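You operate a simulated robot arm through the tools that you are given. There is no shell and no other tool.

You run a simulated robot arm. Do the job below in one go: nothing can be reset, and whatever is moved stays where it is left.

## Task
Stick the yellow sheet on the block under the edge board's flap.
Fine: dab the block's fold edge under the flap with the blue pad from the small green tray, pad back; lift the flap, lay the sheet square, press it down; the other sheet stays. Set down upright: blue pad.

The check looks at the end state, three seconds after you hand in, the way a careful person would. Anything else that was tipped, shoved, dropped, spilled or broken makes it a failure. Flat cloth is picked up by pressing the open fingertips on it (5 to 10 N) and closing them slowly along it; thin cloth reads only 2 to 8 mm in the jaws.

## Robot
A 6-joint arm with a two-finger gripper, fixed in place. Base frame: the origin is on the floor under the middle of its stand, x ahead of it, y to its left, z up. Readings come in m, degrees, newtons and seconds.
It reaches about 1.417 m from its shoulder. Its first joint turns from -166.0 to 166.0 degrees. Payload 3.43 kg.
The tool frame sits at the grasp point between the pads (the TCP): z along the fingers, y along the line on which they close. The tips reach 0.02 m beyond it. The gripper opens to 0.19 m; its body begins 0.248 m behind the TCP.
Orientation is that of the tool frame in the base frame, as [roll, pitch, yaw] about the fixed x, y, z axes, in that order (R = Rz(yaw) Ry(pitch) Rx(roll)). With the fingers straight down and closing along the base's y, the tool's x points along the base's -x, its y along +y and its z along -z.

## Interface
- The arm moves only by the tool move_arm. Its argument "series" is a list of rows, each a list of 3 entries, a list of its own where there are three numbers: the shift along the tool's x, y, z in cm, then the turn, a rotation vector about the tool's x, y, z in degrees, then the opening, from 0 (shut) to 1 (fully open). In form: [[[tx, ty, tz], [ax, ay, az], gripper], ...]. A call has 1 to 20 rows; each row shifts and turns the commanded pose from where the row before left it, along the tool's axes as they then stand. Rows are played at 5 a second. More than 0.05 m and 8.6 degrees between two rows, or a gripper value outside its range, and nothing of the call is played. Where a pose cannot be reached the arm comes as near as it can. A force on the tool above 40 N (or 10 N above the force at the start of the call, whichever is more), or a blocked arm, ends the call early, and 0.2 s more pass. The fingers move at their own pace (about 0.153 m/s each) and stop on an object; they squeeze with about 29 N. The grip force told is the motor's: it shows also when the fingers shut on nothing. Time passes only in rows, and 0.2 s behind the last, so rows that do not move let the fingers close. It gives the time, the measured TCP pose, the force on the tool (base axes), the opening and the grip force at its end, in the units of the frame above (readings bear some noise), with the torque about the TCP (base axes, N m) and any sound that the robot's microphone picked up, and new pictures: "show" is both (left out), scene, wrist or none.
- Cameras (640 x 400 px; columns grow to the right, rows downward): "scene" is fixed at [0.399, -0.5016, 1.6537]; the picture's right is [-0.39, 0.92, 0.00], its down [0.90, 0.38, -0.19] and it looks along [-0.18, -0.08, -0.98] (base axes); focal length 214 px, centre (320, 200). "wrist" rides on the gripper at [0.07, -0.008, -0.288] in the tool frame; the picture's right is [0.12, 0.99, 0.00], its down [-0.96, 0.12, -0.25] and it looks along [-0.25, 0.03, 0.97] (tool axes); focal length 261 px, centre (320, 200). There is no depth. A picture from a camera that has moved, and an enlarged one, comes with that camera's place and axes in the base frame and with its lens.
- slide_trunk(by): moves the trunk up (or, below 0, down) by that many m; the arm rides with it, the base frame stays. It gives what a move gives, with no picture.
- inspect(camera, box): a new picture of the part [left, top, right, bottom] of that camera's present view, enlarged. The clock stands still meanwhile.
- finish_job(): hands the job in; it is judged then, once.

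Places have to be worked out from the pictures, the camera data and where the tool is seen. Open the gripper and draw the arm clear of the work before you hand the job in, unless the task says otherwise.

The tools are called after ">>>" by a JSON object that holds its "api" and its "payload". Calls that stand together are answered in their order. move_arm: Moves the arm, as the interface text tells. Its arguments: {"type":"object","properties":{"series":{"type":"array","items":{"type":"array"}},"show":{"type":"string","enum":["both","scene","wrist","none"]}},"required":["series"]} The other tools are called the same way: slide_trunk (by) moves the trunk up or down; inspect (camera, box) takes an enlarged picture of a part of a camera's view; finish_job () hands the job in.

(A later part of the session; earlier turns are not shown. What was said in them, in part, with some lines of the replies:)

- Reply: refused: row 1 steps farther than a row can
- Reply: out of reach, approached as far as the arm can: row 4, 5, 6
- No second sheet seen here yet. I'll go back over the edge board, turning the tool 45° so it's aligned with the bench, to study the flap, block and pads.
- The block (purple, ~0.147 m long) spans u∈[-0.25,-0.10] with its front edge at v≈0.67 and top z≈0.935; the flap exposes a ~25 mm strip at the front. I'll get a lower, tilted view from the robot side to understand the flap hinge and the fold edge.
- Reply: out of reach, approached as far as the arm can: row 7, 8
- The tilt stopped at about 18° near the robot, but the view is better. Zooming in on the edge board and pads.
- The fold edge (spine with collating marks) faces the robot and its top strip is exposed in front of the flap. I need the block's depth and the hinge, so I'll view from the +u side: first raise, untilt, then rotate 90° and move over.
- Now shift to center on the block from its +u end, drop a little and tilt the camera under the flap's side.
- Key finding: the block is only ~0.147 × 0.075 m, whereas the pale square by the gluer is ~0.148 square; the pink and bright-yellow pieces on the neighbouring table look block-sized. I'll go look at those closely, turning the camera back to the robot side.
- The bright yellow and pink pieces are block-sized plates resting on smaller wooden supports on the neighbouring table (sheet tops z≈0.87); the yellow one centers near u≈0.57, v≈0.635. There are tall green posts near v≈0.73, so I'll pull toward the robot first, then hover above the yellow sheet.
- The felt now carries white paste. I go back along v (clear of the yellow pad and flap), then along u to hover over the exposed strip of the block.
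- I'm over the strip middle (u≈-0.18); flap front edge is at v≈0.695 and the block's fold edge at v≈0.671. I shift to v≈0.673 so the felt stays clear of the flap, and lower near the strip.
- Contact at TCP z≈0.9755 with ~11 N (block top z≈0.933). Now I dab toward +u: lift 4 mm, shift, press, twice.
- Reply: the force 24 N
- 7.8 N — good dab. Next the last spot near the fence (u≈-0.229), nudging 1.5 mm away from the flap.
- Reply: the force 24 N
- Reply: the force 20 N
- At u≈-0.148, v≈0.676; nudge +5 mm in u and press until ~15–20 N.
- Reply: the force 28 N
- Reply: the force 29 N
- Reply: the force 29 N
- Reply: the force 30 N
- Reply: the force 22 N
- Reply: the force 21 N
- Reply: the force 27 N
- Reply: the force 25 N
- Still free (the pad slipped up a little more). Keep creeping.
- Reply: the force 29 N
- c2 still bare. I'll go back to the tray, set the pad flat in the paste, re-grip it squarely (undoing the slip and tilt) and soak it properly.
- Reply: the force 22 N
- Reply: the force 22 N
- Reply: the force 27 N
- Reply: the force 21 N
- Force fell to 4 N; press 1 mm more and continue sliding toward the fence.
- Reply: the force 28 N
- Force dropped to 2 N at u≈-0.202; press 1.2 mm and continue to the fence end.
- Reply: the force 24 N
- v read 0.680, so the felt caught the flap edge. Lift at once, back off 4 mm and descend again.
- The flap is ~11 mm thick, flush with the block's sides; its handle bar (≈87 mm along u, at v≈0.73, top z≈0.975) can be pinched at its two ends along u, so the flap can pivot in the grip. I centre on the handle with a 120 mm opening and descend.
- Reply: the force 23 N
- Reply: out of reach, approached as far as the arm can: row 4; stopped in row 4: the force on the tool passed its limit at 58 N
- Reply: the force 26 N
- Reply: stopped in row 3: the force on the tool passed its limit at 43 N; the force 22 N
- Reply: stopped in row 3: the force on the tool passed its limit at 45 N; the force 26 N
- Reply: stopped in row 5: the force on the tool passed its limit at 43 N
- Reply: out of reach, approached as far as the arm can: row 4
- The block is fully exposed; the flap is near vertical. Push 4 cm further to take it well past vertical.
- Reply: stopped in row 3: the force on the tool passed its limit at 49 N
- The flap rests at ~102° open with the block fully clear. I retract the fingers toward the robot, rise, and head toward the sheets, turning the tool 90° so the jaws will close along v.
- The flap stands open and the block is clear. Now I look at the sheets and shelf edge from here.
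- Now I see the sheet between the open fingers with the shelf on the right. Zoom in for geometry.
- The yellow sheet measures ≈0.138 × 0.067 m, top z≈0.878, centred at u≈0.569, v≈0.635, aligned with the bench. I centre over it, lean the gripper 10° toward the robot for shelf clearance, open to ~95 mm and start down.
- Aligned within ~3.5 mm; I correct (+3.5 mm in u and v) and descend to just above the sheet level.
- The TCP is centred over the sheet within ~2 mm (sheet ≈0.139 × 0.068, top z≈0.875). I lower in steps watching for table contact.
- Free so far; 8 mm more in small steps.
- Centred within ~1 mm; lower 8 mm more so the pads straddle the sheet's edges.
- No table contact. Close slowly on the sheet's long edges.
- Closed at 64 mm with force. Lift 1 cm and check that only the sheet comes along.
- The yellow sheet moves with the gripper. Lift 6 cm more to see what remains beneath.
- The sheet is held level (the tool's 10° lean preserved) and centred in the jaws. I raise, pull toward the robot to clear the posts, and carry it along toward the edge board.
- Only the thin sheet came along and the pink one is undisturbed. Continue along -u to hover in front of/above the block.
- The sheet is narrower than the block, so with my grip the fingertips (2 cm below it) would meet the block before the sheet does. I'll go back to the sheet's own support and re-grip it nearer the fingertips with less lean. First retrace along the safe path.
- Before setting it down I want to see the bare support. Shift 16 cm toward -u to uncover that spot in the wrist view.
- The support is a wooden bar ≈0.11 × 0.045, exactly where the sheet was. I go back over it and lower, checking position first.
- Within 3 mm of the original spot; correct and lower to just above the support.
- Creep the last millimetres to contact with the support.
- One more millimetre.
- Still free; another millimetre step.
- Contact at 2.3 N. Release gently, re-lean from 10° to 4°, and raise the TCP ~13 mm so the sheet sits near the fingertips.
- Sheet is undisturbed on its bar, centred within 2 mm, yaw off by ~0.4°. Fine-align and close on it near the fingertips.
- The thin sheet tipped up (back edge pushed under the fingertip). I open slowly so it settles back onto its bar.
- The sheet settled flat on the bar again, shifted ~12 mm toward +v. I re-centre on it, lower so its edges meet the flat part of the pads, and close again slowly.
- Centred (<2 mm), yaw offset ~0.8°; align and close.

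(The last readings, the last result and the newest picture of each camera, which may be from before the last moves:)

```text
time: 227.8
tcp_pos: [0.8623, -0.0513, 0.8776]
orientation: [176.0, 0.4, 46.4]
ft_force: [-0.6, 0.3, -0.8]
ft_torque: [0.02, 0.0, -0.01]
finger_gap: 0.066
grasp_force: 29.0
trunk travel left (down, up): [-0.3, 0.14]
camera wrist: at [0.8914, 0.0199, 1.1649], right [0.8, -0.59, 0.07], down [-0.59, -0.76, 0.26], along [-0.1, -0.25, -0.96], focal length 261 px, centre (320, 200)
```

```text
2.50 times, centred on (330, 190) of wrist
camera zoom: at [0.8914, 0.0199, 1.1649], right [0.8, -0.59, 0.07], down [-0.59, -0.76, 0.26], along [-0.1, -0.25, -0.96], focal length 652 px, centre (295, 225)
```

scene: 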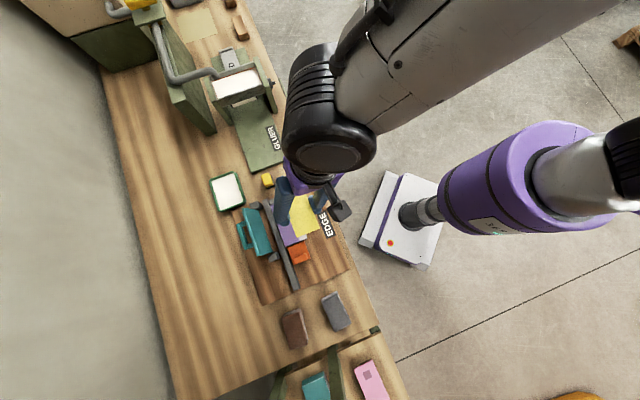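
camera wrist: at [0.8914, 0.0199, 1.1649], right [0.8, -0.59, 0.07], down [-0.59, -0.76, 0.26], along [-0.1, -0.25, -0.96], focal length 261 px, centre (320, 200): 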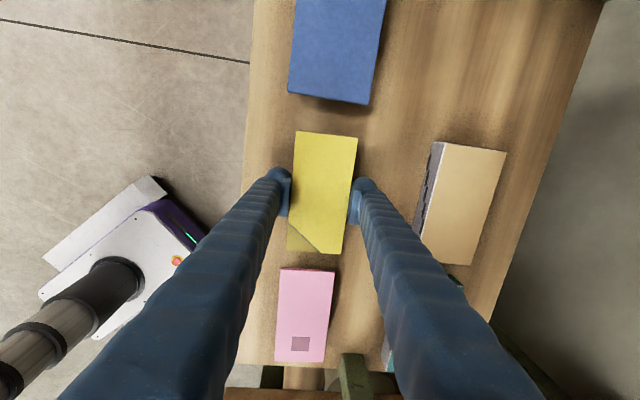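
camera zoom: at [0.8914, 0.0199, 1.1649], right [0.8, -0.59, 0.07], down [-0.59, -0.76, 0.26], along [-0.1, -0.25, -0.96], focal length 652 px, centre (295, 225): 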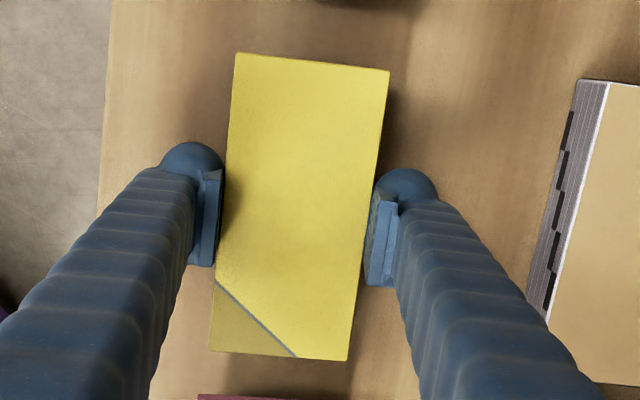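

Gripped flush at 66 mm. Lift, square the yaw back to the block's angle (~45.35°), pull toward the robot, and carry it along.

>>> {"api": "move_arm", "payload": {"series": [[[0, 0.1, -1.5], [0, 0, 0], 0.3], [[0, 0.31, -4.49], [0, 0, 0.5], 0.3], [[0, 0.31, -4.49], [0, 0, 0.55], 0.3], [[0, 0.31, -4.49], [0, 0, 0], 0.3], [[0, 0.2, -3], [0, 0, 0], 0.3], [[0, -4.05, -0.28], [0, 0, 0], 0.3], [[0, -4.05, -0.28], [0, 0, 0], 0.3], [[-4.7, 0, 0], [0, 0, 0], 0.3], [[-4.7, 0, 0], [0, 0, 0], 0.3], [[-4.7, 0, 0], [0, 0, 0], 0.3], [[-4.7, 0, 0], [0, 0, 0], 0.3], [[-4.7, 0, 0], [0, 0, 0], 0.3], [[-4.7, 0, 0], [0, 0, 0], 0.3], [[-4.7, 0, 0], [0, 0, 0], 0.3], [[-4.7, 0, 0], [0, 0, 0], 0.3], [[0, 0, 0], [0, 0, 0], 0.3]], "show": "wrist"}}

```text
time: 231.2
tcp_pos: [0.5416, -0.2649, 1.0621]
orientation: [176.0, 0.2, 45.5]
ft_force: [1.1, -1.1, -1.1]
ft_torque: [0.1, 0.0, 0.0]
finger_gap: 0.0659
grasp_force: 28.7
trunk travel left (down, up): [-0.3, 0.14]
camera wrist: at [0.5716, -0.1942, 1.3481], right [0.79, -0.61, 0.07], down [-0.6, -0.75, 0.26], along [-0.1, -0.25, -0.96], focal length 261 px, centre (320, 200)
```

wrist: 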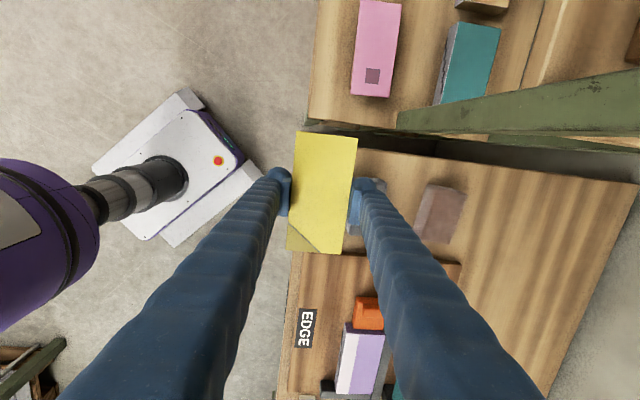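

Continue to above the block.

>>> {"api": "move_arm", "payload": {"series": [[[-4.63, 0, 0], [0, 0, 0], 0.3], [[-4.63, 0, 0], [0, 0, 0], 0.3], [[-4.63, 0, 0], [0, 0, 0], 0.3], [[-4.63, 0, 0], [0, 0, 0], 0.3], [[-4.63, 0, 0], [0, 0, 0], 0.3], [[-4.63, 0, 0], [0, 0, 0], 0.3], [[-4.63, 0, 0], [0, 0, 0], 0.3], [[-4.63, 0, 0], [0, 0, 0], 0.3], [[0, 4.5, 0.31], [0, 0, 0], 0.3], [[0, 4.5, 0.31], [0, 0, 0], 0.3], [[0, 0, 0], [0, 0, 0], 0.3]], "show": "wrist"}}

>>> {"api": "inspect", "payload": {"camera": "wrist", "box": [220, 60, 440, 260]}}

>>> {"api": "inspect", "payload": {"camera": "scene", "box": [220, 170, 340, 290]}}

```text
time: 233.6
tcp_pos: [0.3423, -0.5896, 1.0652]
orientation: [175.9, 0.2, 45.5]
ft_force: [-1.4, -0.4, 0.1]
ft_torque: [0.06, -0.01, -0.02]
finger_gap: 0.0659
grasp_force: 28.2
trunk travel left (down, up): [-0.3, 0.14]
camera wrist: at [0.3724, -0.5195, 1.3519], right [0.79, -0.61, 0.07], down [-0.6, -0.75, 0.26], along [-0.1, -0.25, -0.96], focal length 261 px, centre (320, 200)
```

wrist: 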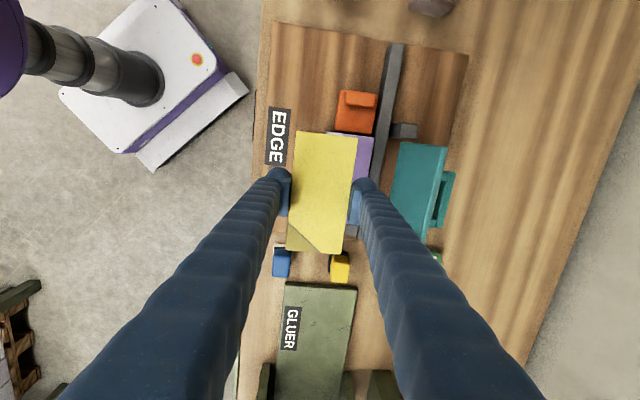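

```text
2.00 times, centred on (330, 160) of wrist
camera zoom: at [0.3724, -0.5195, 1.3519], right [0.79, -0.61, 0.07], down [-0.6, -0.75, 0.26], along [-0.1, -0.25, -0.96], focal length 521 px, centre (300, 280)
```

zoom: 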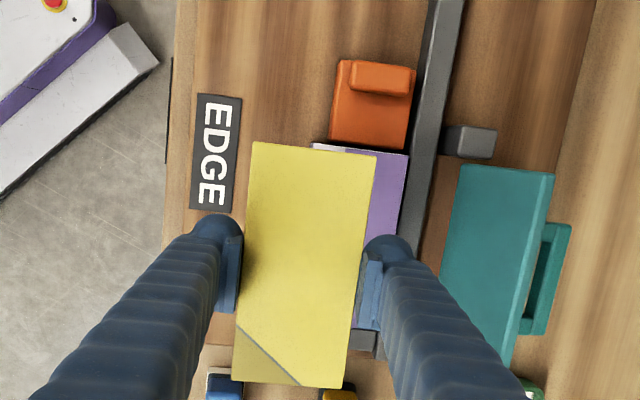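

```text
3.33 times, centred on (280, 230) of scene
camera zoom: at [0.399, -0.5016, 1.6537], right [-0.39, 0.92, 0.0], down [0.9, 0.38, -0.19], along [-0.18, -0.08, -0.98], focal length 715 px, centre (453, 100)
```

zoom: 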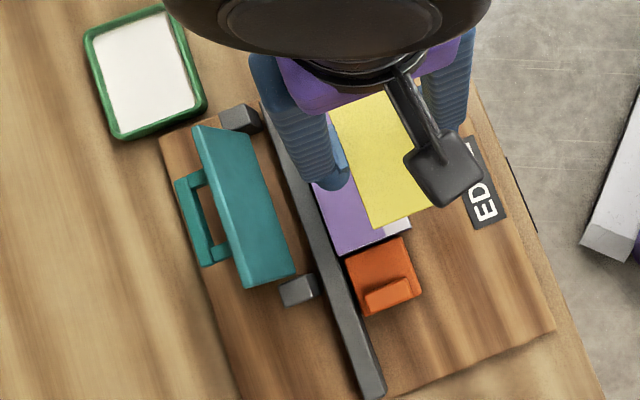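

Block confirmed at u∈[-0.251,-0.104], v∈[0.670,0.746]. I move over it (sheet centre target u≈-0.1775, v≈0.7055) and descend to ~3 cm above.

>>> {"api": "move_arm", "payload": {"series": [[[0.08, 4.6, 0.32], [0, 0, 0.15], 0.3], [[0, -0.3, 4.2], [0, 0, 0], 0.3], [[0, -0.3, 4.2], [0, 0, 0], 0.3], [[0, -0.12, 1.6], [0, 0, 0], 0.3], [[0, 0, 0], [0, 0, 0], 0.3]], "show": "wrist"}}

>>> {"api": "inspect", "payload": {"camera": "wrist", "box": [220, 90, 440, 290]}}

>>> {"api": "inspect", "payload": {"camera": "scene", "box": [240, 180, 320, 270]}}

```text
time: 234.8
tcp_pos: [0.3768, -0.621, 0.964]
orientation: [176.0, 0.2, 45.3]
ft_force: [0.0, 0.0, 0.1]
ft_torque: [0.0, 0.03, -0.01]
finger_gap: 0.0663
grasp_force: 29.2
trunk travel left (down, up): [-0.3, 0.14]
camera wrist: at [0.4061, -0.5508, 1.251], right [0.79, -0.61, 0.07], down [-0.61, -0.75, 0.26], along [-0.1, -0.25, -0.96], focal length 261 px, centre (320, 200)
```

wrist: 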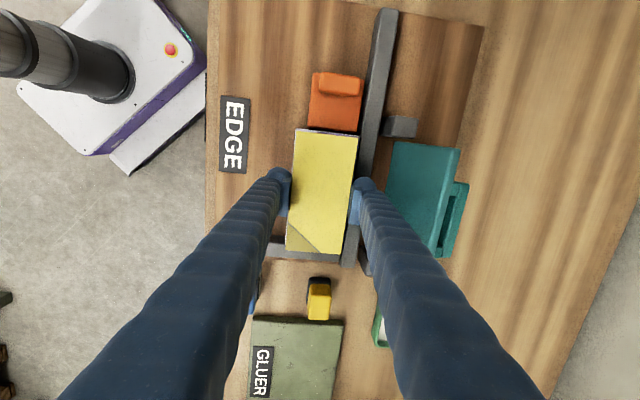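

```text
2.00 times, centred on (330, 190) of wrist
camera zoom: at [0.4061, -0.5508, 1.251], right [0.79, -0.61, 0.07], down [-0.61, -0.75, 0.26], along [-0.1, -0.25, -0.96], focal length 521 px, centre (300, 220)
```

zoom: 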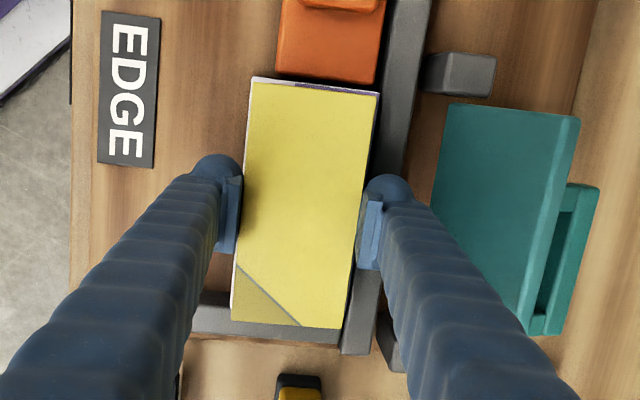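

```text
4.44 times, centred on (280, 225) of scene
camera zoom: at [0.399, -0.5016, 1.6537], right [-0.39, 0.92, 0.0], down [0.9, 0.38, -0.19], along [-0.18, -0.08, -0.98], focal length 953 px, centre (498, 89)
```

zoom: 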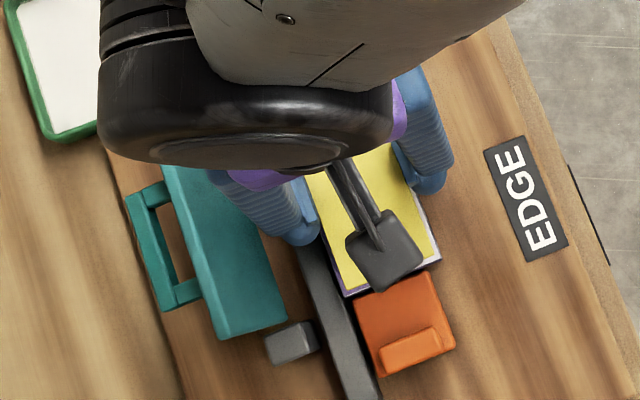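

Sheet hovers over the block with small margins all around. I zoom in to check the margins and squareness before lowering further.

>>> {"api": "inspect", "payload": {"camera": "wrist", "box": [275, 115, 375, 190]}}

>>> {"api": "inspect", "payload": {"camera": "wrist", "box": [265, 190, 375, 275]}}

>>> {"api": "inspect", "payload": {"camera": "scene", "box": [265, 195, 315, 255]}}

```text
5.33 times, centred on (325, 152) of wrist
camera zoom: at [0.4061, -0.5508, 1.251], right [0.79, -0.61, 0.07], down [-0.61, -0.75, 0.26], along [-0.1, -0.25, -0.96], focal length 1390 px, centre (293, 453)
```

zoom: 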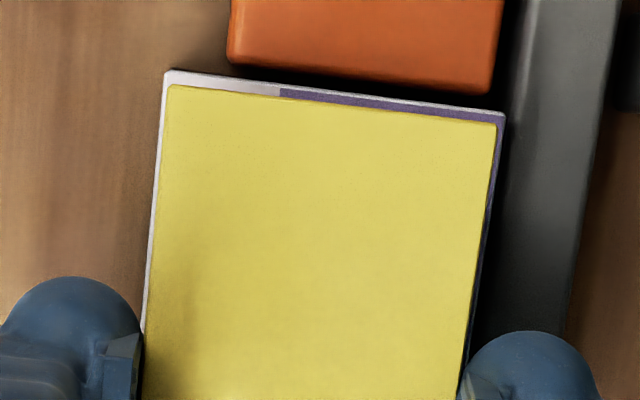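

```text
4.71 times, centred on (320, 232) of wrist
camera zoom: at [0.4061, -0.5508, 1.251], right [0.79, -0.61, 0.07], down [-0.61, -0.75, 0.26], along [-0.1, -0.25, -0.96], focal length 1227 px, centre (320, 47)
```

zoom: 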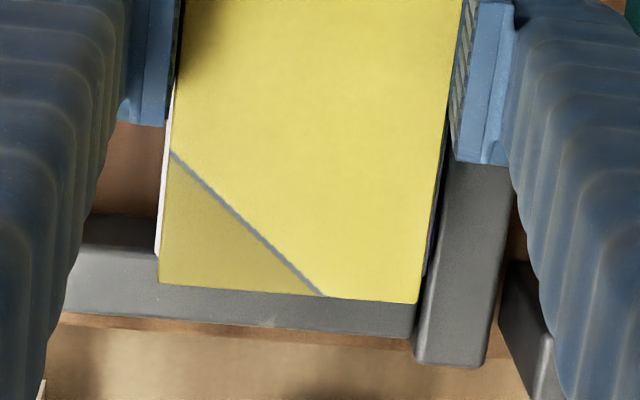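

```text
6.67 times, centred on (290, 225) of scene
camera zoom: at [0.399, -0.5016, 1.6537], right [-0.39, 0.92, 0.0], down [0.9, 0.38, -0.19], along [-0.18, -0.08, -0.98], focal length 1430 px, centre (520, 33)
```

zoom: 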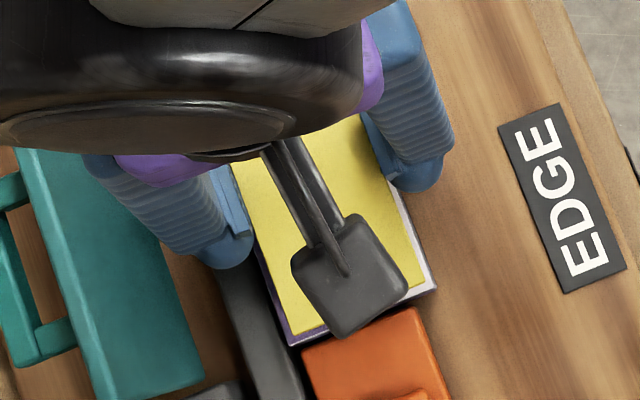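

Measured: sheet 0.1385 × 0.0664; front inset 1.5 mm, back ~8 mm, ends 2.9/5.7 mm, yaw ~0.4° off. I trim: -1.4 mm u, +1 mm v, 0.4° yaw, and lower to just above the block.

>>> {"api": "move_arm", "payload": {"series": [[[-0.14, 0.1, 0], [0, 0, 0.4], 0.3], [[0, -0.03, 0.4], [0, 0, 0], 0.3], [[0, -0.02, 0.2], [0, 0, 0], 0.3], [[0, 0, 0], [0, 0, 0], 0.3]], "show": "none"}}

>>> {"api": "inspect", "payload": {"camera": "wrist", "box": [275, 115, 375, 190]}}

>>> {"api": "inspect", "payload": {"camera": "wrist", "box": [265, 190, 375, 275]}}

```text
time: 235.8
tcp_pos: [0.3766, -0.6228, 0.9561]
orientation: [175.9, 0.2, 44.9]
ft_force: [-0.1, 0.6, -0.2]
ft_torque: [0.01, 0.01, 0.0]
finger_gap: 0.0664
grasp_force: 29.0
trunk travel left (down, up): [-0.3, 0.14]
```

```text
5.33 times, centred on (325, 152) of wrist
camera zoom: at [0.4072, -0.5528, 1.2421], right [0.78, -0.62, 0.07], down [-0.61, -0.75, 0.26], along [-0.11, -0.24, -0.96], focal length 1390 px, centre (293, 453)
```

zoom: 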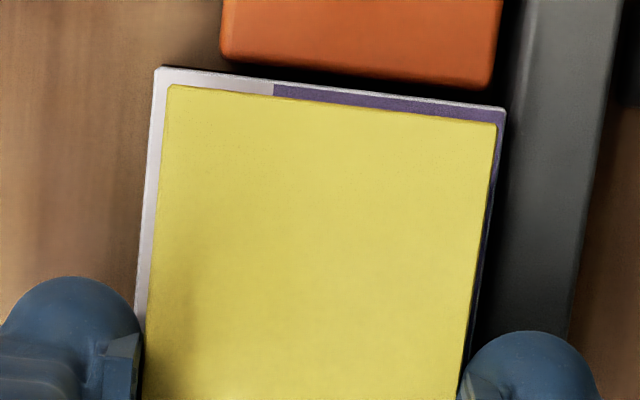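

```text
4.71 times, centred on (320, 232) of wrist
camera zoom: at [0.4072, -0.5528, 1.2421], right [0.78, -0.62, 0.07], down [-0.61, -0.75, 0.26], along [-0.11, -0.24, -0.96], focal length 1227 px, centre (320, 47)
```

zoom: 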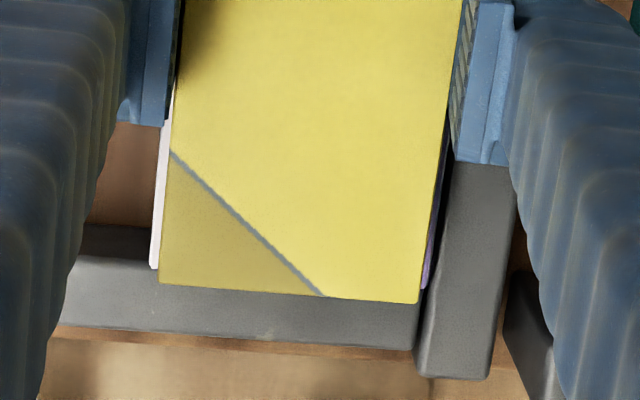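

Front inset 2.8 mm, back 6.5 mm, ends ~4–6 mm, yaw within ~0.3°. Tips are ~1 mm above the block. I trim 1 mm and now open only ~2 mm so the pads guide the sheet as it settles.

>>> {"api": "move_arm", "payload": {"series": [[[-0.1, 0, 0], [0, 0, 0.2], 0.3], [[0, 0, 0], [0, 0, 0], 0.3], [[0, 0, 0], [0, 0, 0], 0.352], [[0, 0, 0], [0, 0, 0], 0.358], [[0, 0, 0], [0, 0, 0], 0.365], [[0, 0, 0], [0, 0, 0], 0.365]], "show": "wrist"}}

>>> {"api": "inspect", "payload": {"camera": "wrist", "box": [275, 115, 375, 190]}}

>>> {"api": "inspect", "payload": {"camera": "wrist", "box": [265, 190, 375, 275]}}

```text
time: 237.2
tcp_pos: [0.3775, -0.6229, 0.9546]
orientation: [175.9, 0.1, 44.7]
ft_force: [-0.2, -0.3, 0.2]
ft_torque: [0.02, 0.0, -0.01]
finger_gap: 0.0694
grasp_force: 0.0
trunk travel left (down, up): [-0.3, 0.14]
camera wrist: at [0.4068, -0.5538, 1.2419], right [0.78, -0.62, 0.07], down [-0.61, -0.75, 0.26], along [-0.11, -0.24, -0.96], focal length 261 px, centre (320, 200)
```

wrist: 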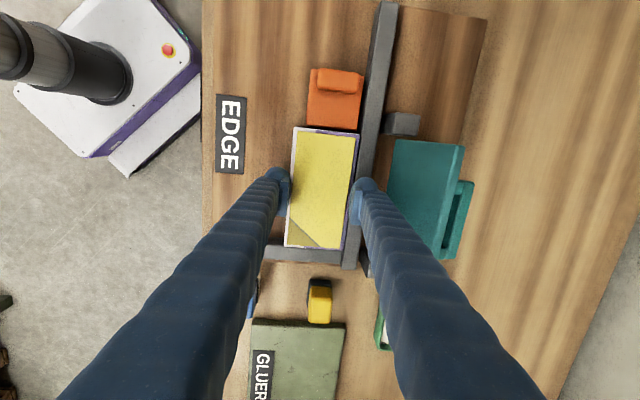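

```text
5.33 times, centred on (325, 152) of wrist
camera zoom: at [0.4068, -0.5538, 1.2419], right [0.78, -0.62, 0.07], down [-0.61, -0.75, 0.26], along [-0.11, -0.24, -0.96], focal length 1390 px, centre (293, 453)
```

zoom: 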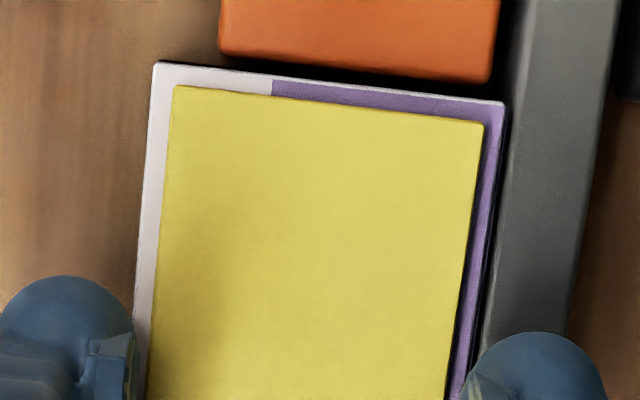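

```text
4.71 times, centred on (320, 232) of wrist
camera zoom: at [0.4068, -0.5538, 1.2419], right [0.78, -0.62, 0.07], down [-0.61, -0.75, 0.26], along [-0.11, -0.24, -0.96], focal length 1227 px, centre (320, 47)
```

zoom: 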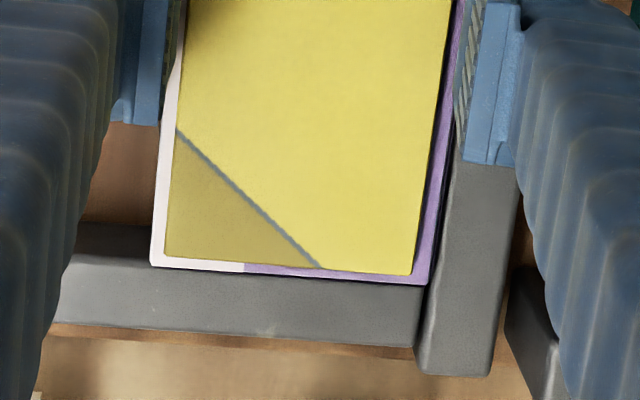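

The sheet settled neatly: margins ≈4.2 mm front, 4.8 mm back, 4–6 mm at the ends, square within ~0.3°. I open a little more and rise straight up.

>>> {"api": "move_arm", "payload": {"series": [[[0, 0, 0], [0, 0, 0], 0.39], [[0, 0, 0], [0, 0, 0], 0.4], [[0, 0.07, -1], [0, 0, 0], 0.4], [[0, 0.21, -3], [0, 0, 0], 0.4], [[0, 0.31, -4.5], [0, 0, 0], 0.4], [[0, 0.31, -4.5], [0, 0, 0], 0.4], [[0, 0, 0], [0, 0, 0], 0.4]], "show": "wrist"}}

>>> {"api": "inspect", "payload": {"camera": "wrist", "box": [260, 110, 400, 230]}}

```text
time: 238.8
tcp_pos: [0.3772, -0.6225, 1.0878]
orientation: [175.9, 0.2, 44.7]
ft_force: [0.7, 0.7, 0.3]
ft_torque: [-0.02, 0.0, -0.04]
finger_gap: 0.0761
grasp_force: 0.1
trunk travel left (down, up): [-0.3, 0.14]
camera wrist: at [0.4077, -0.5526, 1.3747], right [0.78, -0.62, 0.07], down [-0.61, -0.75, 0.26], along [-0.11, -0.24, -0.96], focal length 261 px, centre (320, 200)
```

wrist: 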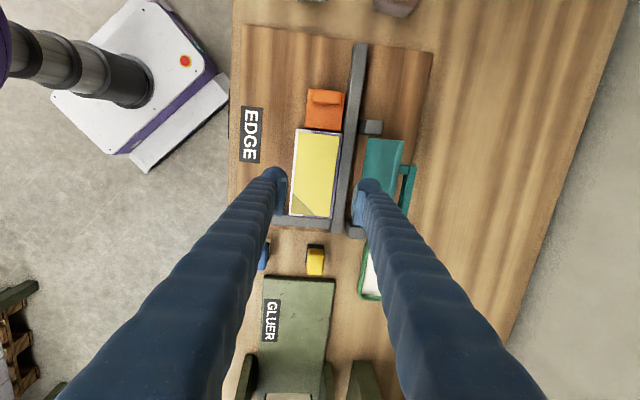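

```text
3.33 times, centred on (330, 170) of wrist
camera zoom: at [0.4077, -0.5526, 1.3747], right [0.78, -0.62, 0.07], down [-0.61, -0.75, 0.26], along [-0.11, -0.24, -0.96], focal length 869 px, centre (287, 300)
```

zoom: 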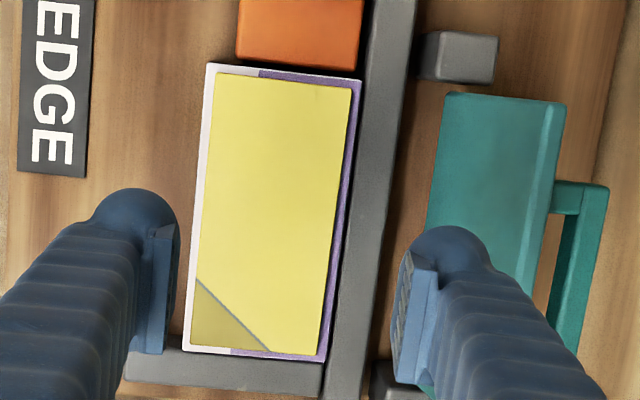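

The sheet lies centred and square. Now I close the fingers and press it down over the glued fold strip, starting at the middle, creeping to contact.

>>> {"api": "move_arm", "payload": {"series": [[[0, -1.1, -0.08], [0, 0, 0], 0.2], [[0, 0, 0], [0, 0, 0], 0], [[0, 0, 0], [0, 0, 0], 0], [[0, -0.29, 4.19], [0, 0, 0], 0], [[0, -0.29, 4.19], [0, 0, 0], 0], [[0, -0.27, 3.8], [0, 0, 0], 0], [[0, 0, 0], [0, 0, 0], 0]], "show": "wrist"}}

>>> {"api": "inspect", "payload": {"camera": "wrist", "box": [250, 100, 410, 260]}}

```text
time: 240.4
tcp_pos: [0.3705, -0.6151, 0.96]
orientation: [176.0, 0.1, 44.7]
ft_force: [-0.3, -0.6, 0.2]
ft_torque: [0.08, 0.0, 0.02]
finger_gap: 0.0
grasp_force: 29.1
trunk travel left (down, up): [-0.3, 0.14]
camera wrist: at [0.3992, -0.5458, 1.2472], right [0.78, -0.62, 0.07], down [-0.61, -0.75, 0.26], along [-0.11, -0.24, -0.96], focal length 261 px, centre (320, 200)
```

wrist: 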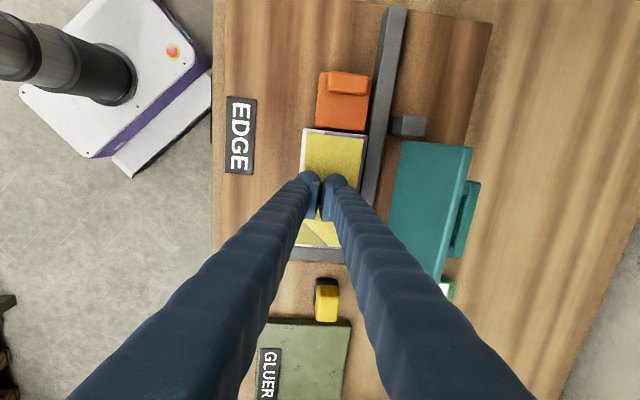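

```text
2.50 times, centred on (330, 180) of wrist
camera zoom: at [0.3992, -0.5458, 1.2472], right [0.78, -0.62, 0.07], down [-0.61, -0.75, 0.26], along [-0.11, -0.24, -0.96], focal length 652 px, centre (295, 250)
```

zoom: 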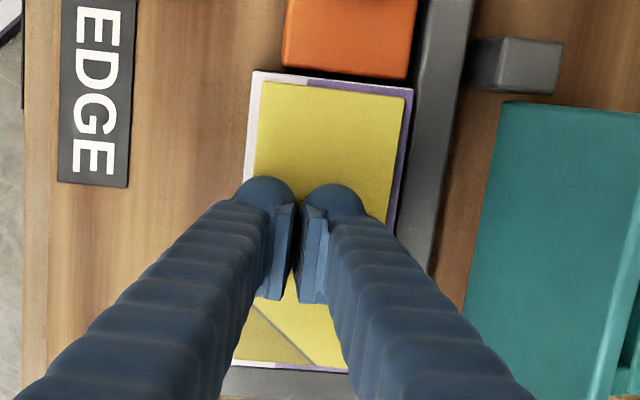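

Tips are about 1 mm above the sheet at v≈0.683/0.71. Creep to contact.

>>> {"api": "move_arm", "payload": {"series": [[[0, 0, 0.1], [0, 0, 0], 0], [[0, 0, 0.1], [0, 0, 0], 0], [[0, 0, 0], [0, 0, 0], 0]], "show": "none"}}

```text
time: 241.2
tcp_pos: [0.3708, -0.6161, 0.9604]
orientation: [176.0, 0.0, 44.7]
ft_force: [-0.8, -0.4, -0.2]
ft_torque: [-0.04, -0.01, 0.04]
finger_gap: 0.0
grasp_force: 29.4
trunk travel left (down, up): [-0.3, 0.14]
```

Not yet; continue.

>>> {"api": "move_arm", "payload": {"series": [[[0, 0, 0.1], [0, 0, 0], 0], [[0, 0, 0.1], [0, 0, 0], 0], [[0, 0, 0], [0, 0, 0], 0]], "show": "none"}}

```text
time: 242.0
tcp_pos: [0.3694, -0.6155, 0.959]
orientation: [175.9, 0.2, 44.7]
ft_force: [0.4, 0.1, 0.3]
ft_torque: [-0.02, -0.02, 0.02]
finger_gap: 0.0
grasp_force: 29.2
trunk travel left (down, up): [-0.3, 0.14]
```

Another millimetre or two.

>>> {"api": "move_arm", "payload": {"series": [[[0, 0, 0.1], [0, 0, 0], 0], [[0, 0, 0.1], [0, 0, 0], 0], [[0, 0, 0], [0, 0, 0], 0]], "show": "none"}}

```text
time: 242.8
tcp_pos: [0.3704, -0.6168, 0.9576]
orientation: [175.9, 0.1, 44.7]
ft_force: [0.1, 0.1, 0.8]
ft_torque: [0.01, -0.01, -0.03]
finger_gap: 0.0
grasp_force: 29.0
trunk travel left (down, up): [-0.3, 0.14]
```

Very close; one more step.

>>> {"api": "move_arm", "payload": {"series": [[[0, 0, 0.1], [0, 0, 0], 0], [[0, 0, 0.05], [0, 0, 0], 0], [[0, 0, 0], [0, 0, 0], 0]], "show": "none"}}

```text
time: 243.6
tcp_pos: [0.3702, -0.6161, 0.9559]
orientation: [175.9, 0.1, 44.7]
ft_force: [0.6, 1.5, 8.0]
ft_torque: [0.1, 0.0, 0.01]
finger_gap: 0.0002
grasp_force: 28.9
trunk travel left (down, up): [-0.3, 0.14]
```

8 N contact. Press to ~17 N and hold about a second.

>>> {"api": "move_arm", "payload": {"series": [[[0, 0, 0.1], [0, 0, 0], 0], [[0, 0, 0], [0, 0, 0], 0], [[0, 0, 0], [0, 0, 0], 0], [[0, 0, 0], [0, 0, 0], 0], [[0, 0, 0], [0, 0, 0], 0]], "show": "none"}}

```text
time: 244.8
tcp_pos: [0.3703, -0.6151, 0.9557]
orientation: [175.7, 0.1, 44.8]
ft_force: [1.7, -3.1, 18.3]
ft_torque: [0.06, 0.08, 0.02]
finger_gap: 0.0
grasp_force: 28.5
trunk travel left (down, up): [-0.3, 0.14]
```

18 N held in the middle. Next spot 3 cm toward +u.

>>> {"api": "move_arm", "payload": {"series": [[[0, 0, -0.6], [0, 0, 0], 0], [[3, 0, 0], [0, 0, 0], 0], [[0, 0, 0.5], [0, 0, 0], 0], [[0, 0, 0.06], [0, 0, 0], 0], [[0, 0, 0], [0, 0, 0], 0], [[0, 0, 0], [0, 0, 0], 0]], "show": "none"}}

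```text
time: 246.2
tcp_pos: [0.3914, -0.5929, 0.9552]
orientation: [175.9, 0.2, 44.7]
ft_force: [0.6, 2.0, 7.7]
ft_torque: [0.12, 0.04, -0.03]
finger_gap: 0.0
grasp_force: 28.7
trunk travel left (down, up): [-0.3, 0.14]
```

7.7 N; press to ~17 N, hold, then move on to the +u end.

>>> {"api": "move_arm", "payload": {"series": [[[0, 0, 0.09], [0, 0, 0], 0], [[0, 0, 0], [0, 0, 0], 0], [[0, 0, 0], [0, 0, 0], 0], [[0, 0, 0], [0, 0, 0], 0], [[0, 0, -0.6], [0, 0, 0], 0], [[2.2, 0, 0], [0, 0, 0], 0], [[0, 0, 0.5], [0, 0, 0], 0], [[0, 0, 0.06], [0, 0, 0], 0], [[0, 0, 0], [0, 0, 0], 0], [[0, 0, 0], [0, 0, 0], 0]], "show": "wrist"}}

>>> {"api": "inspect", "payload": {"camera": "wrist", "box": [250, 130, 410, 290]}}

```text
time: 248.4
tcp_pos: [0.4086, -0.5791, 0.9554]
orientation: [175.9, 0.2, 44.6]
ft_force: [-3.7, -1.5, 19.2]
ft_torque: [0.13, 0.22, -0.04]
finger_gap: 0.0002
grasp_force: 28.8
trunk travel left (down, up): [-0.3, 0.14]
camera wrist: at [0.4368, -0.5085, 1.2424], right [0.78, -0.62, 0.07], down [-0.61, -0.75, 0.26], along [-0.11, -0.25, -0.96], focal length 261 px, centre (320, 200)
```

wrist: 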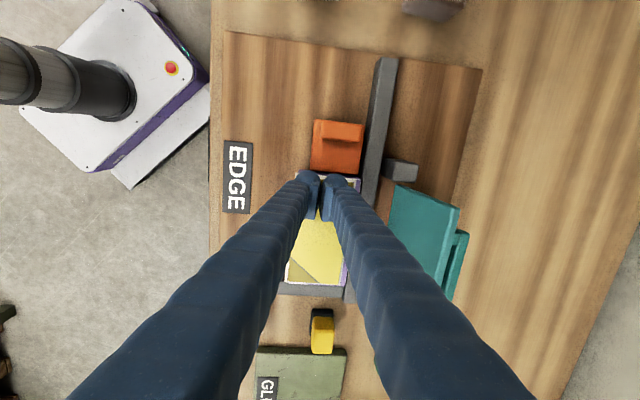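

```text
2.50 times, centred on (330, 210) of wrist
camera zoom: at [0.4368, -0.5085, 1.2424], right [0.78, -0.62, 0.07], down [-0.61, -0.75, 0.26], along [-0.11, -0.25, -0.96], focal length 652 px, centre (295, 175)
```

zoom: 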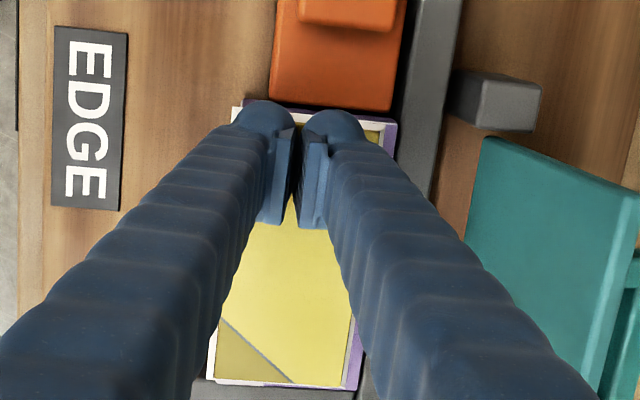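

19 N at the +u end. Hold briefly, then go to the -u half.

>>> {"api": "move_arm", "payload": {"series": [[[0, 0, 0], [0, 0, 0], 0], [[0, 0, 0], [0, 0, 0], 0], [[0, 0, -0.7], [0, 0, 0], 0], [[-4.2, 0, 0], [0, 0, 0], 0], [[-4.1, 0, 0], [0, 0, 0], 0], [[0, 0, 0.5], [0, 0, 0], 0], [[0, 0, 0.12], [0, 0, 0], 0], [[0, 0, 0], [0, 0, 0], 0], [[0, 0, 0], [0, 0, 0], 0]], "show": "none"}}

```text
time: 250.4
tcp_pos: [0.3495, -0.6362, 0.9556]
orientation: [175.8, 0.2, 44.8]
ft_force: [-0.1, 0.3, 9.2]
ft_torque: [0.1, 0.07, 0.02]
finger_gap: 0.0
grasp_force: 28.7
trunk travel left (down, up): [-0.3, 0.14]
```

9 N at u≈-0.206; press to ~17 N, hold, and then the -u end.

>>> {"api": "move_arm", "payload": {"series": [[[0, 0, 0.08], [0, 0, 0], 0], [[0, 0, 0], [0, 0, 0], 0], [[0, 0, 0], [0, 0, 0], 0], [[0, 0, 0], [0, 0, 0], 0], [[0, 0, -0.6], [0, 0, 0], 0], [[-2.4, 0, 0], [0, 0, 0], 0], [[0, 0, 0.5], [0, 0, 0], 0], [[0, 0, 0.08], [0, 0, 0], 0], [[0, 0, 0], [0, 0, 0], 0], [[0, 0, 0], [0, 0, 0], 0]], "show": "none"}}

```text
time: 252.6
tcp_pos: [0.3317, -0.6553, 0.9547]
orientation: [175.8, 0.2, 44.8]
ft_force: [1.9, 3.1, 26.0]
ft_torque: [0.3, 0.11, -0.04]
finger_gap: 0.0
grasp_force: 29.2
trunk travel left (down, up): [-0.3, 0.14]
```

26 N at the -u end, held. Now lift clear and inspect the result.

>>> {"api": "move_arm", "payload": {"series": [[[0, 0, 0], [0, 0, 0], 0], [[0, 0, -0.6], [0, 0, 0], 0], [[0, 0.2, -3], [0, 0, 0], 0], [[0, 0.3, -4.5], [0, 0, 0], 0], [[0, -4, -2], [0, 0, 0], 0], [[0, -4.5, 0], [0, 0, 0], 0], [[0, -4.5, 0], [0, 0, 0], 0], [[0, 0, 0], [0, 0, 0], 0]]}}

>>> {"api": "inspect", "payload": {"camera": "scene", "box": [220, 170, 340, 290]}}

>>> {"api": "inspect", "payload": {"camera": "scene", "box": [260, 185, 320, 255]}}

>>> {"api": "inspect", "payload": {"camera": "wrist", "box": [300, 100, 500, 280]}}

```text
time: 254.4
tcp_pos: [0.2402, -0.5654, 1.0456]
orientation: [175.8, 0.1, 44.7]
ft_force: [0.5, -0.1, 0.4]
ft_torque: [-0.02, 0.04, 0.01]
finger_gap: 0.0001
grasp_force: 28.9
trunk travel left (down, up): [-0.3, 0.14]
camera wrist: at [0.2697, -0.4947, 1.3327], right [0.78, -0.62, 0.07], down [-0.61, -0.75, 0.26], along [-0.11, -0.24, -0.96], focal length 261 px, centre (320, 200)
```

scene: 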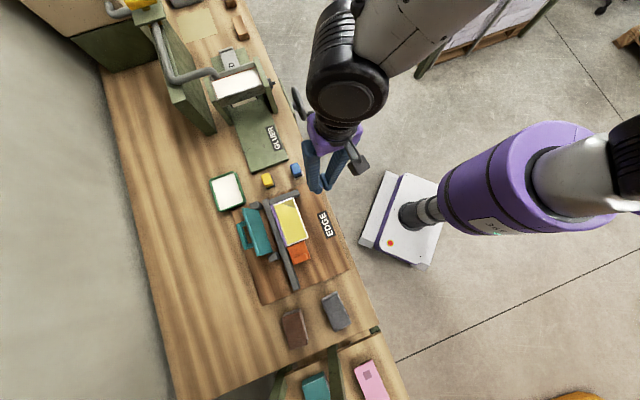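
wrist: 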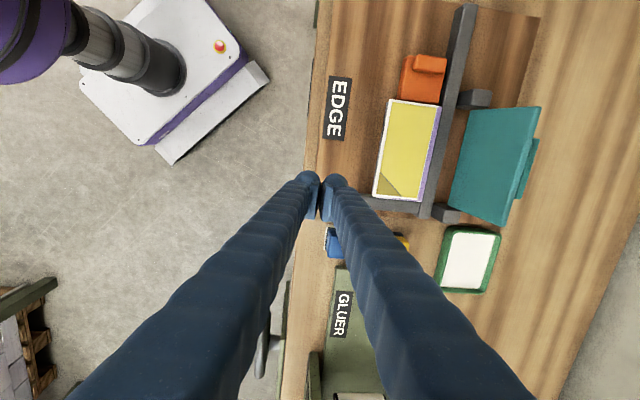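

```text
3.33 times, centred on (280, 230) of scene
camera zoom: at [0.399, -0.5016, 1.6537], right [-0.39, 0.92, 0.0], down [0.9, 0.38, -0.19], along [-0.18, -0.08, -0.98], focal length 715 px, centre (453, 100)
```

zoom: 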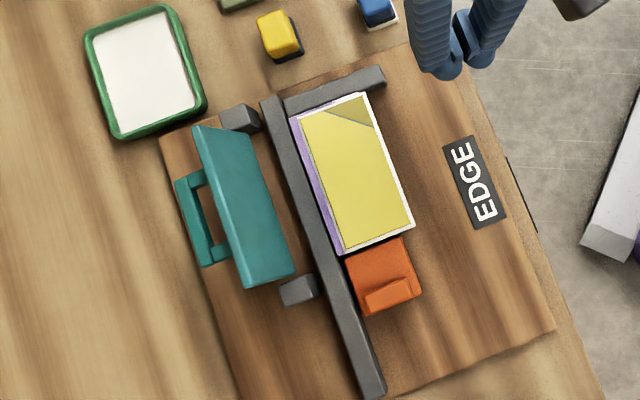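

```text
5.71 times, centred on (290, 220) of scene
camera zoom: at [0.399, -0.5016, 1.6537], right [-0.39, 0.92, 0.0], down [0.9, 0.38, -0.19], along [-0.18, -0.08, -0.98], focal length 1226 px, centre (491, 86)
```

zoom: 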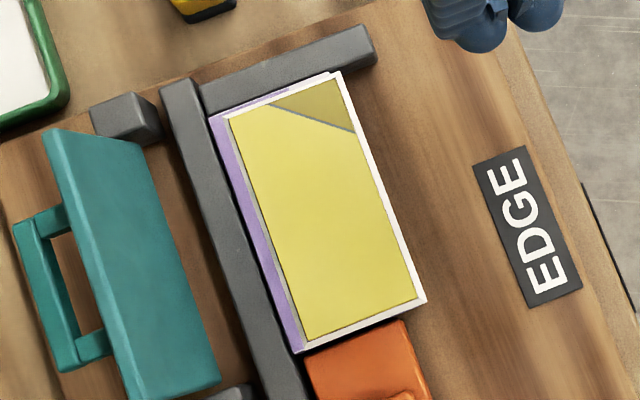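

```text
2.22 times, centred on (400, 190) of wrist
camera zoom: at [0.2697, -0.4947, 1.3327], right [0.78, -0.62, 0.07], down [-0.61, -0.75, 0.26], along [-0.11, -0.24, -0.96], focal length 579 px, centre (142, 222)
```

zoom: 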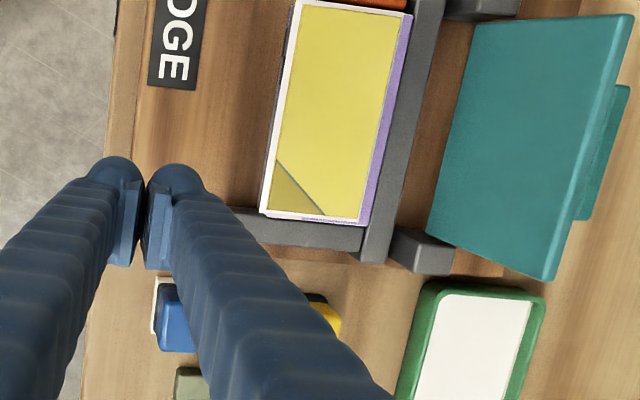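

The sheet is on, square. There's a white line around it now; let me look closely at it.

>>> {"api": "inspect", "payload": {"camera": "wrist", "box": [365, 90, 455, 210]}}

>>> {"api": "inspect", "payload": {"camera": "scene", "box": [270, 190, 310, 245]}}

```text
3.33 times, centred on (410, 150) of wrist
camera zoom: at [0.2697, -0.4947, 1.3327], right [0.78, -0.62, 0.07], down [-0.61, -0.75, 0.26], along [-0.11, -0.24, -0.96], focal length 869 px, centre (20, 367)
```

zoom: 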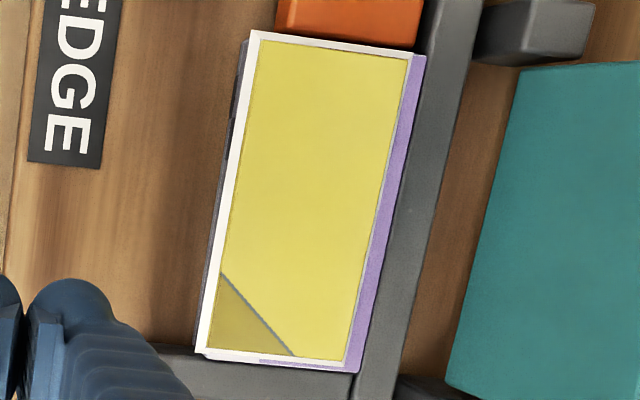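

```text
7.27 times, centred on (290, 218) of scene
camera zoom: at [0.399, -0.5016, 1.6537], right [-0.39, 0.92, 0.0], down [0.9, 0.38, -0.19], along [-0.18, -0.08, -0.98], focal length 1560 px, centre (538, 73)
```

zoom: 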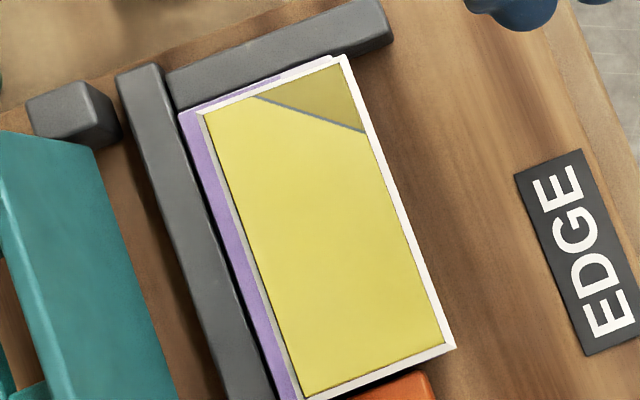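

A white frame appeared around the sheet after pressing. I zoom in further on the corners to understand it.

>>> {"api": "inspect", "payload": {"camera": "wrist", "box": [390, 92, 450, 132]}}

>>> {"api": "inspect", "payload": {"camera": "wrist", "box": [365, 170, 435, 216]}}

>>> {"api": "inspect", "payload": {"camera": "scene", "box": [282, 225, 312, 248]}}

```text
10.00 times, centred on (420, 112) of wrist
camera zoom: at [0.2697, -0.4947, 1.3327], right [0.78, -0.62, 0.07], down [-0.61, -0.75, 0.26], along [-0.11, -0.24, -0.96], focal length 2606 px, centre (-680, 1080)
```

zoom: 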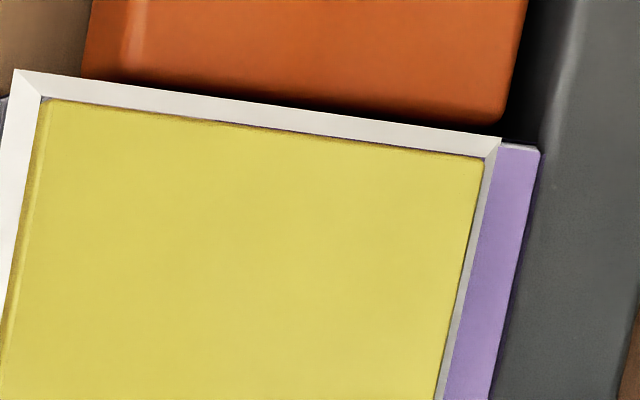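

```text
8.70 times, centred on (400, 193) of wrist
camera zoom: at [0.2697, -0.4947, 1.3327], right [0.78, -0.62, 0.07], down [-0.61, -0.75, 0.26], along [-0.11, -0.24, -0.96], focal length 2266 px, centre (-376, 261)
```

zoom: 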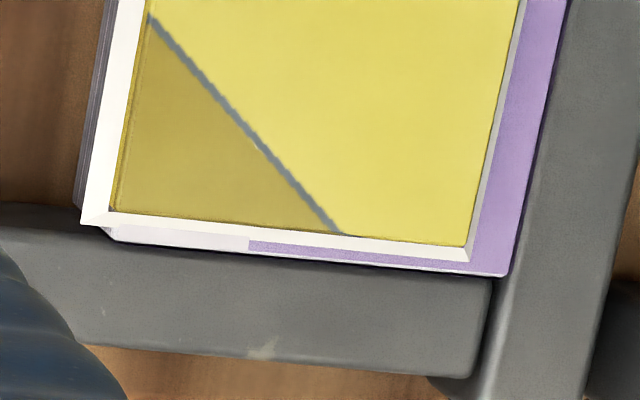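

```text
16.00 times, centred on (297, 236) of scene
camera zoom: at [0.399, -0.5016, 1.6537], right [-0.39, 0.92, 0.0], down [0.9, 0.38, -0.19], along [-0.18, -0.08, -0.98], focal length 3432 px, centre (688, -384)
```

zoom: 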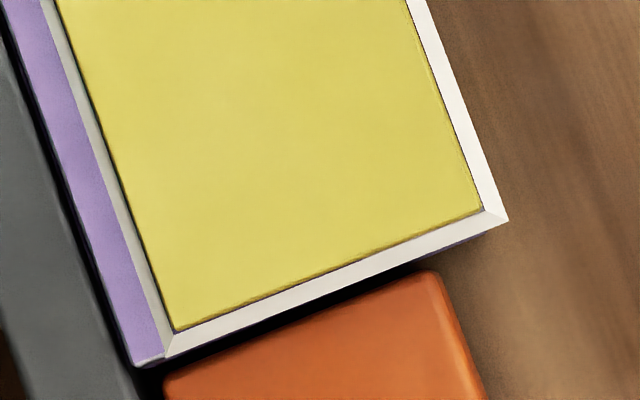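

The white bevelled bead frames the bonded sheet evenly; it's stuck square on the block. Before finishing, I'll open the gripper and check the sheet table (support bar and pink sheet) from above.

>>> {"api": "move_arm", "payload": {"series": [[[4.6, 0, -0.3], [0, 0, 0], 0.2], [[4.6, 0, -0.3], [0, 0, 0], 0.4], [[4.6, 0, -0.3], [0, 0, 0], 0.4], [[4.6, 0, 0], [0, 0, 0], 0.4], [[4.6, 0, 0], [0, 0, 0], 0.4], [[4.6, 0, 0], [0, 0, 0], 0.4], [[4.6, 0, 0], [0, 0, 0], 0.4], [[4.6, 0, 0], [0, 0, 0], 0.4], [[4.6, 0, 0], [0, 0, 0], 0.4], [[4.6, 0, 0], [0, 0, 0], 0.4], [[4.6, 0, 0], [0, 0, 0], 0.4], [[4.6, 0, 0], [0, 0, 0], 0.4], [[4.6, 0, 0], [0, 0, 0], 0.4], [[4.6, 0, 0], [0, 0, 0], 0.4], [[0, 0, 0], [0, 0, 0], 0.4]]}}

>>> {"api": "inspect", "payload": {"camera": "wrist", "box": [260, 0, 460, 250]}}

>>> {"api": "inspect", "payload": {"camera": "scene", "box": [190, 140, 350, 300]}}

```text
time: 257.6
tcp_pos: [0.6931, -0.104, 1.0546]
orientation: [175.9, 0.0, 44.7]
ft_force: [-0.2, -0.2, 1.0]
ft_torque: [-0.05, -0.01, 0.0]
finger_gap: 0.0761
grasp_force: 0.0
trunk travel left (down, up): [-0.3, 0.14]
camera wrist: at [0.7226, -0.034, 1.3422], right [0.78, -0.62, 0.07], down [-0.62, -0.75, 0.26], along [-0.11, -0.24, -0.96], focal length 261 px, centre (320, 200)
```

scene: 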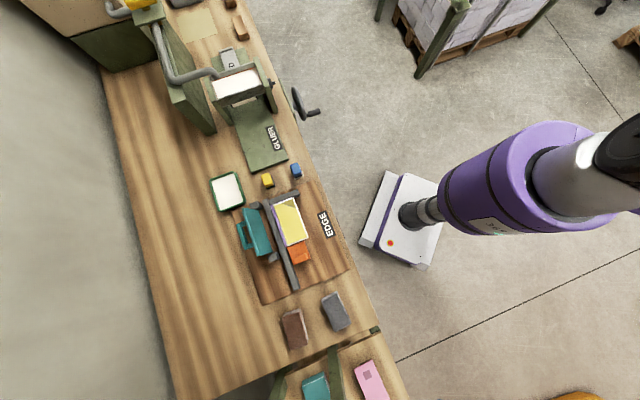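
wrist: 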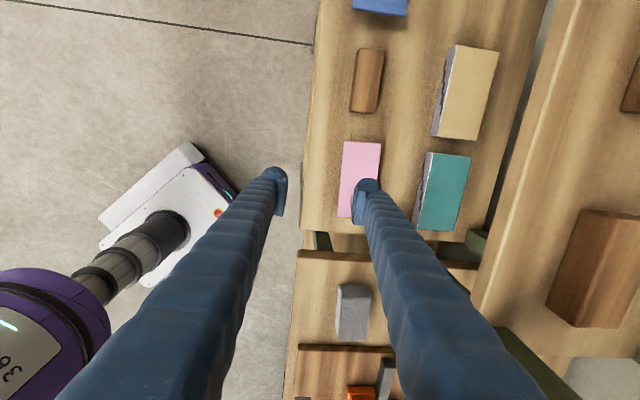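

```text
1.60 times, centred on (360, 125) of wrist
camera zoom: at [0.7226, -0.034, 1.3422], right [0.78, -0.62, 0.07], down [-0.62, -0.75, 0.26], along [-0.11, -0.24, -0.96], focal length 417 px, centre (256, 320)
```

zoom: 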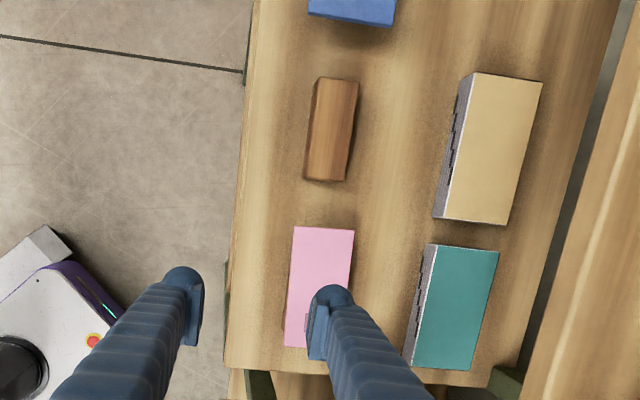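

```text
2.50 times, centred on (270, 220) of scene
camera zoom: at [0.399, -0.5016, 1.6537], right [-0.39, 0.92, 0.0], down [0.9, 0.38, -0.19], along [-0.18, -0.08, -0.98], focal length 536 px, centre (445, 150)
```

zoom: 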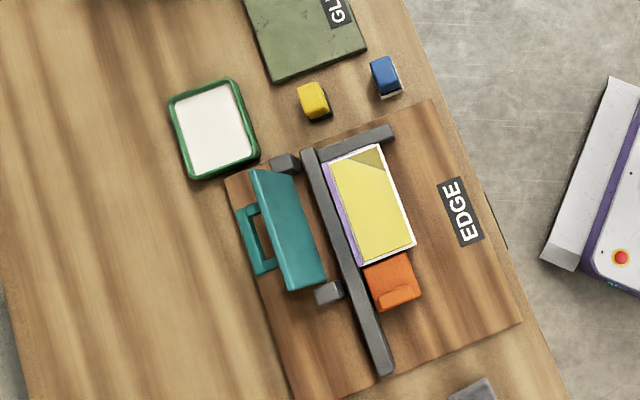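

Everything is in order: the bar and pink sheet are in place, the blue pad stands upright at home, the flap is open, and the yellow sheet is bonded square. I draw the arm back toward the robot with the gripper open, then hand in.

>>> {"api": "move_arm", "payload": {"series": [[[-3, -3, -2], [0, 0, 0], 0.5], [[-3, -3, -2], [0, 0, 0], 0.6], [[-3, -3, -2], [0, 0, 0], 0.6], [[-3, -3, -2], [0, 0, 0], 0.6], [[0, 0, 0], [0, 0, 0], 0.6]], "show": "scene"}}

>>> {"api": "inspect", "payload": {"camera": "scene", "box": [220, 150, 340, 300]}}

```text
time: 258.8
tcp_pos: [0.5232, -0.1017, 1.1261]
orientation: [176.0, 0.3, 44.7]
ft_force: [0.2, -0.2, -0.4]
ft_torque: [0.0, 0.05, 0.01]
finger_gap: 0.1143
grasp_force: 0.0
trunk travel left (down, up): [-0.3, 0.14]
```

scene: 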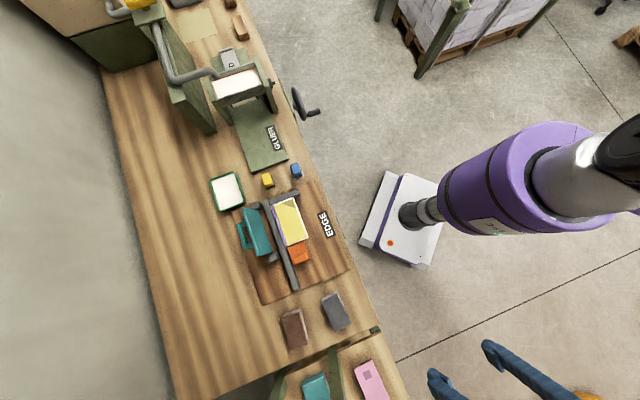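

```text
2.67 times, centred on (280, 225) of scene
camera zoom: at [0.399, -0.5016, 1.6537], right [-0.39, 0.92, 0.0], down [0.9, 0.38, -0.19], along [-0.18, -0.08, -0.98], focal length 572 px, centre (427, 133)
```

zoom: 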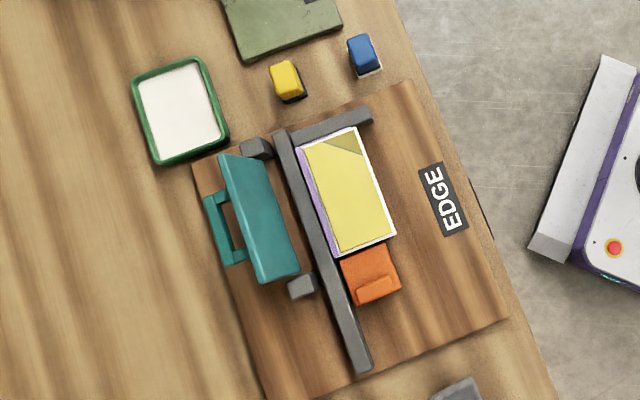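

The arm is clear and the gripper open. The scene shows the yellow sheet square on the block, the blue pad upright at home, and the pink sheet untouched. I'm handing in the job.

>>> {"api": "finish_job", "payload": {}}

```text
The job is handed in.
```

The yellow sheet is stuck square on the block, and I've handed the job in. I don't have the check's result.

- **Fold edge:** The whole fold edge is coated with paste, applied with the blue pad from the small green tray. Plain dabs mostly didn't take, so I rubbed the pad along the strip and dipped it twice more.
- **Blue pad:** It is back at its original spot, standing upright.
- **Flap:** It stays open at about 100° on its friction hinge. I left it open because the task didn't ask for it to be closed. Opening it, I hit the arm's force limit (43–58 N) several times. The board and block look unmoved in the pictures.
- **Sheet:** It sits centred on the block with margins of about 4–6 mm, and its edges are parallel to the block's within about 0.3°. I let it settle onto the block from about 1.5 cm up, then pressed it over the paste at five points with about 15–26 N.
- **White bead:** A thin white bead appeared around all four edges of the sheet once it was pressed. I take this as the bond showing, but it could be paste squeezed out.
- **Other things:** The pink sheet and the yellow sheet's wooden bar look undisturbed. While I was re-gripping the yellow sheet on its bar it tipped up once and settled back flat before I carried it over.
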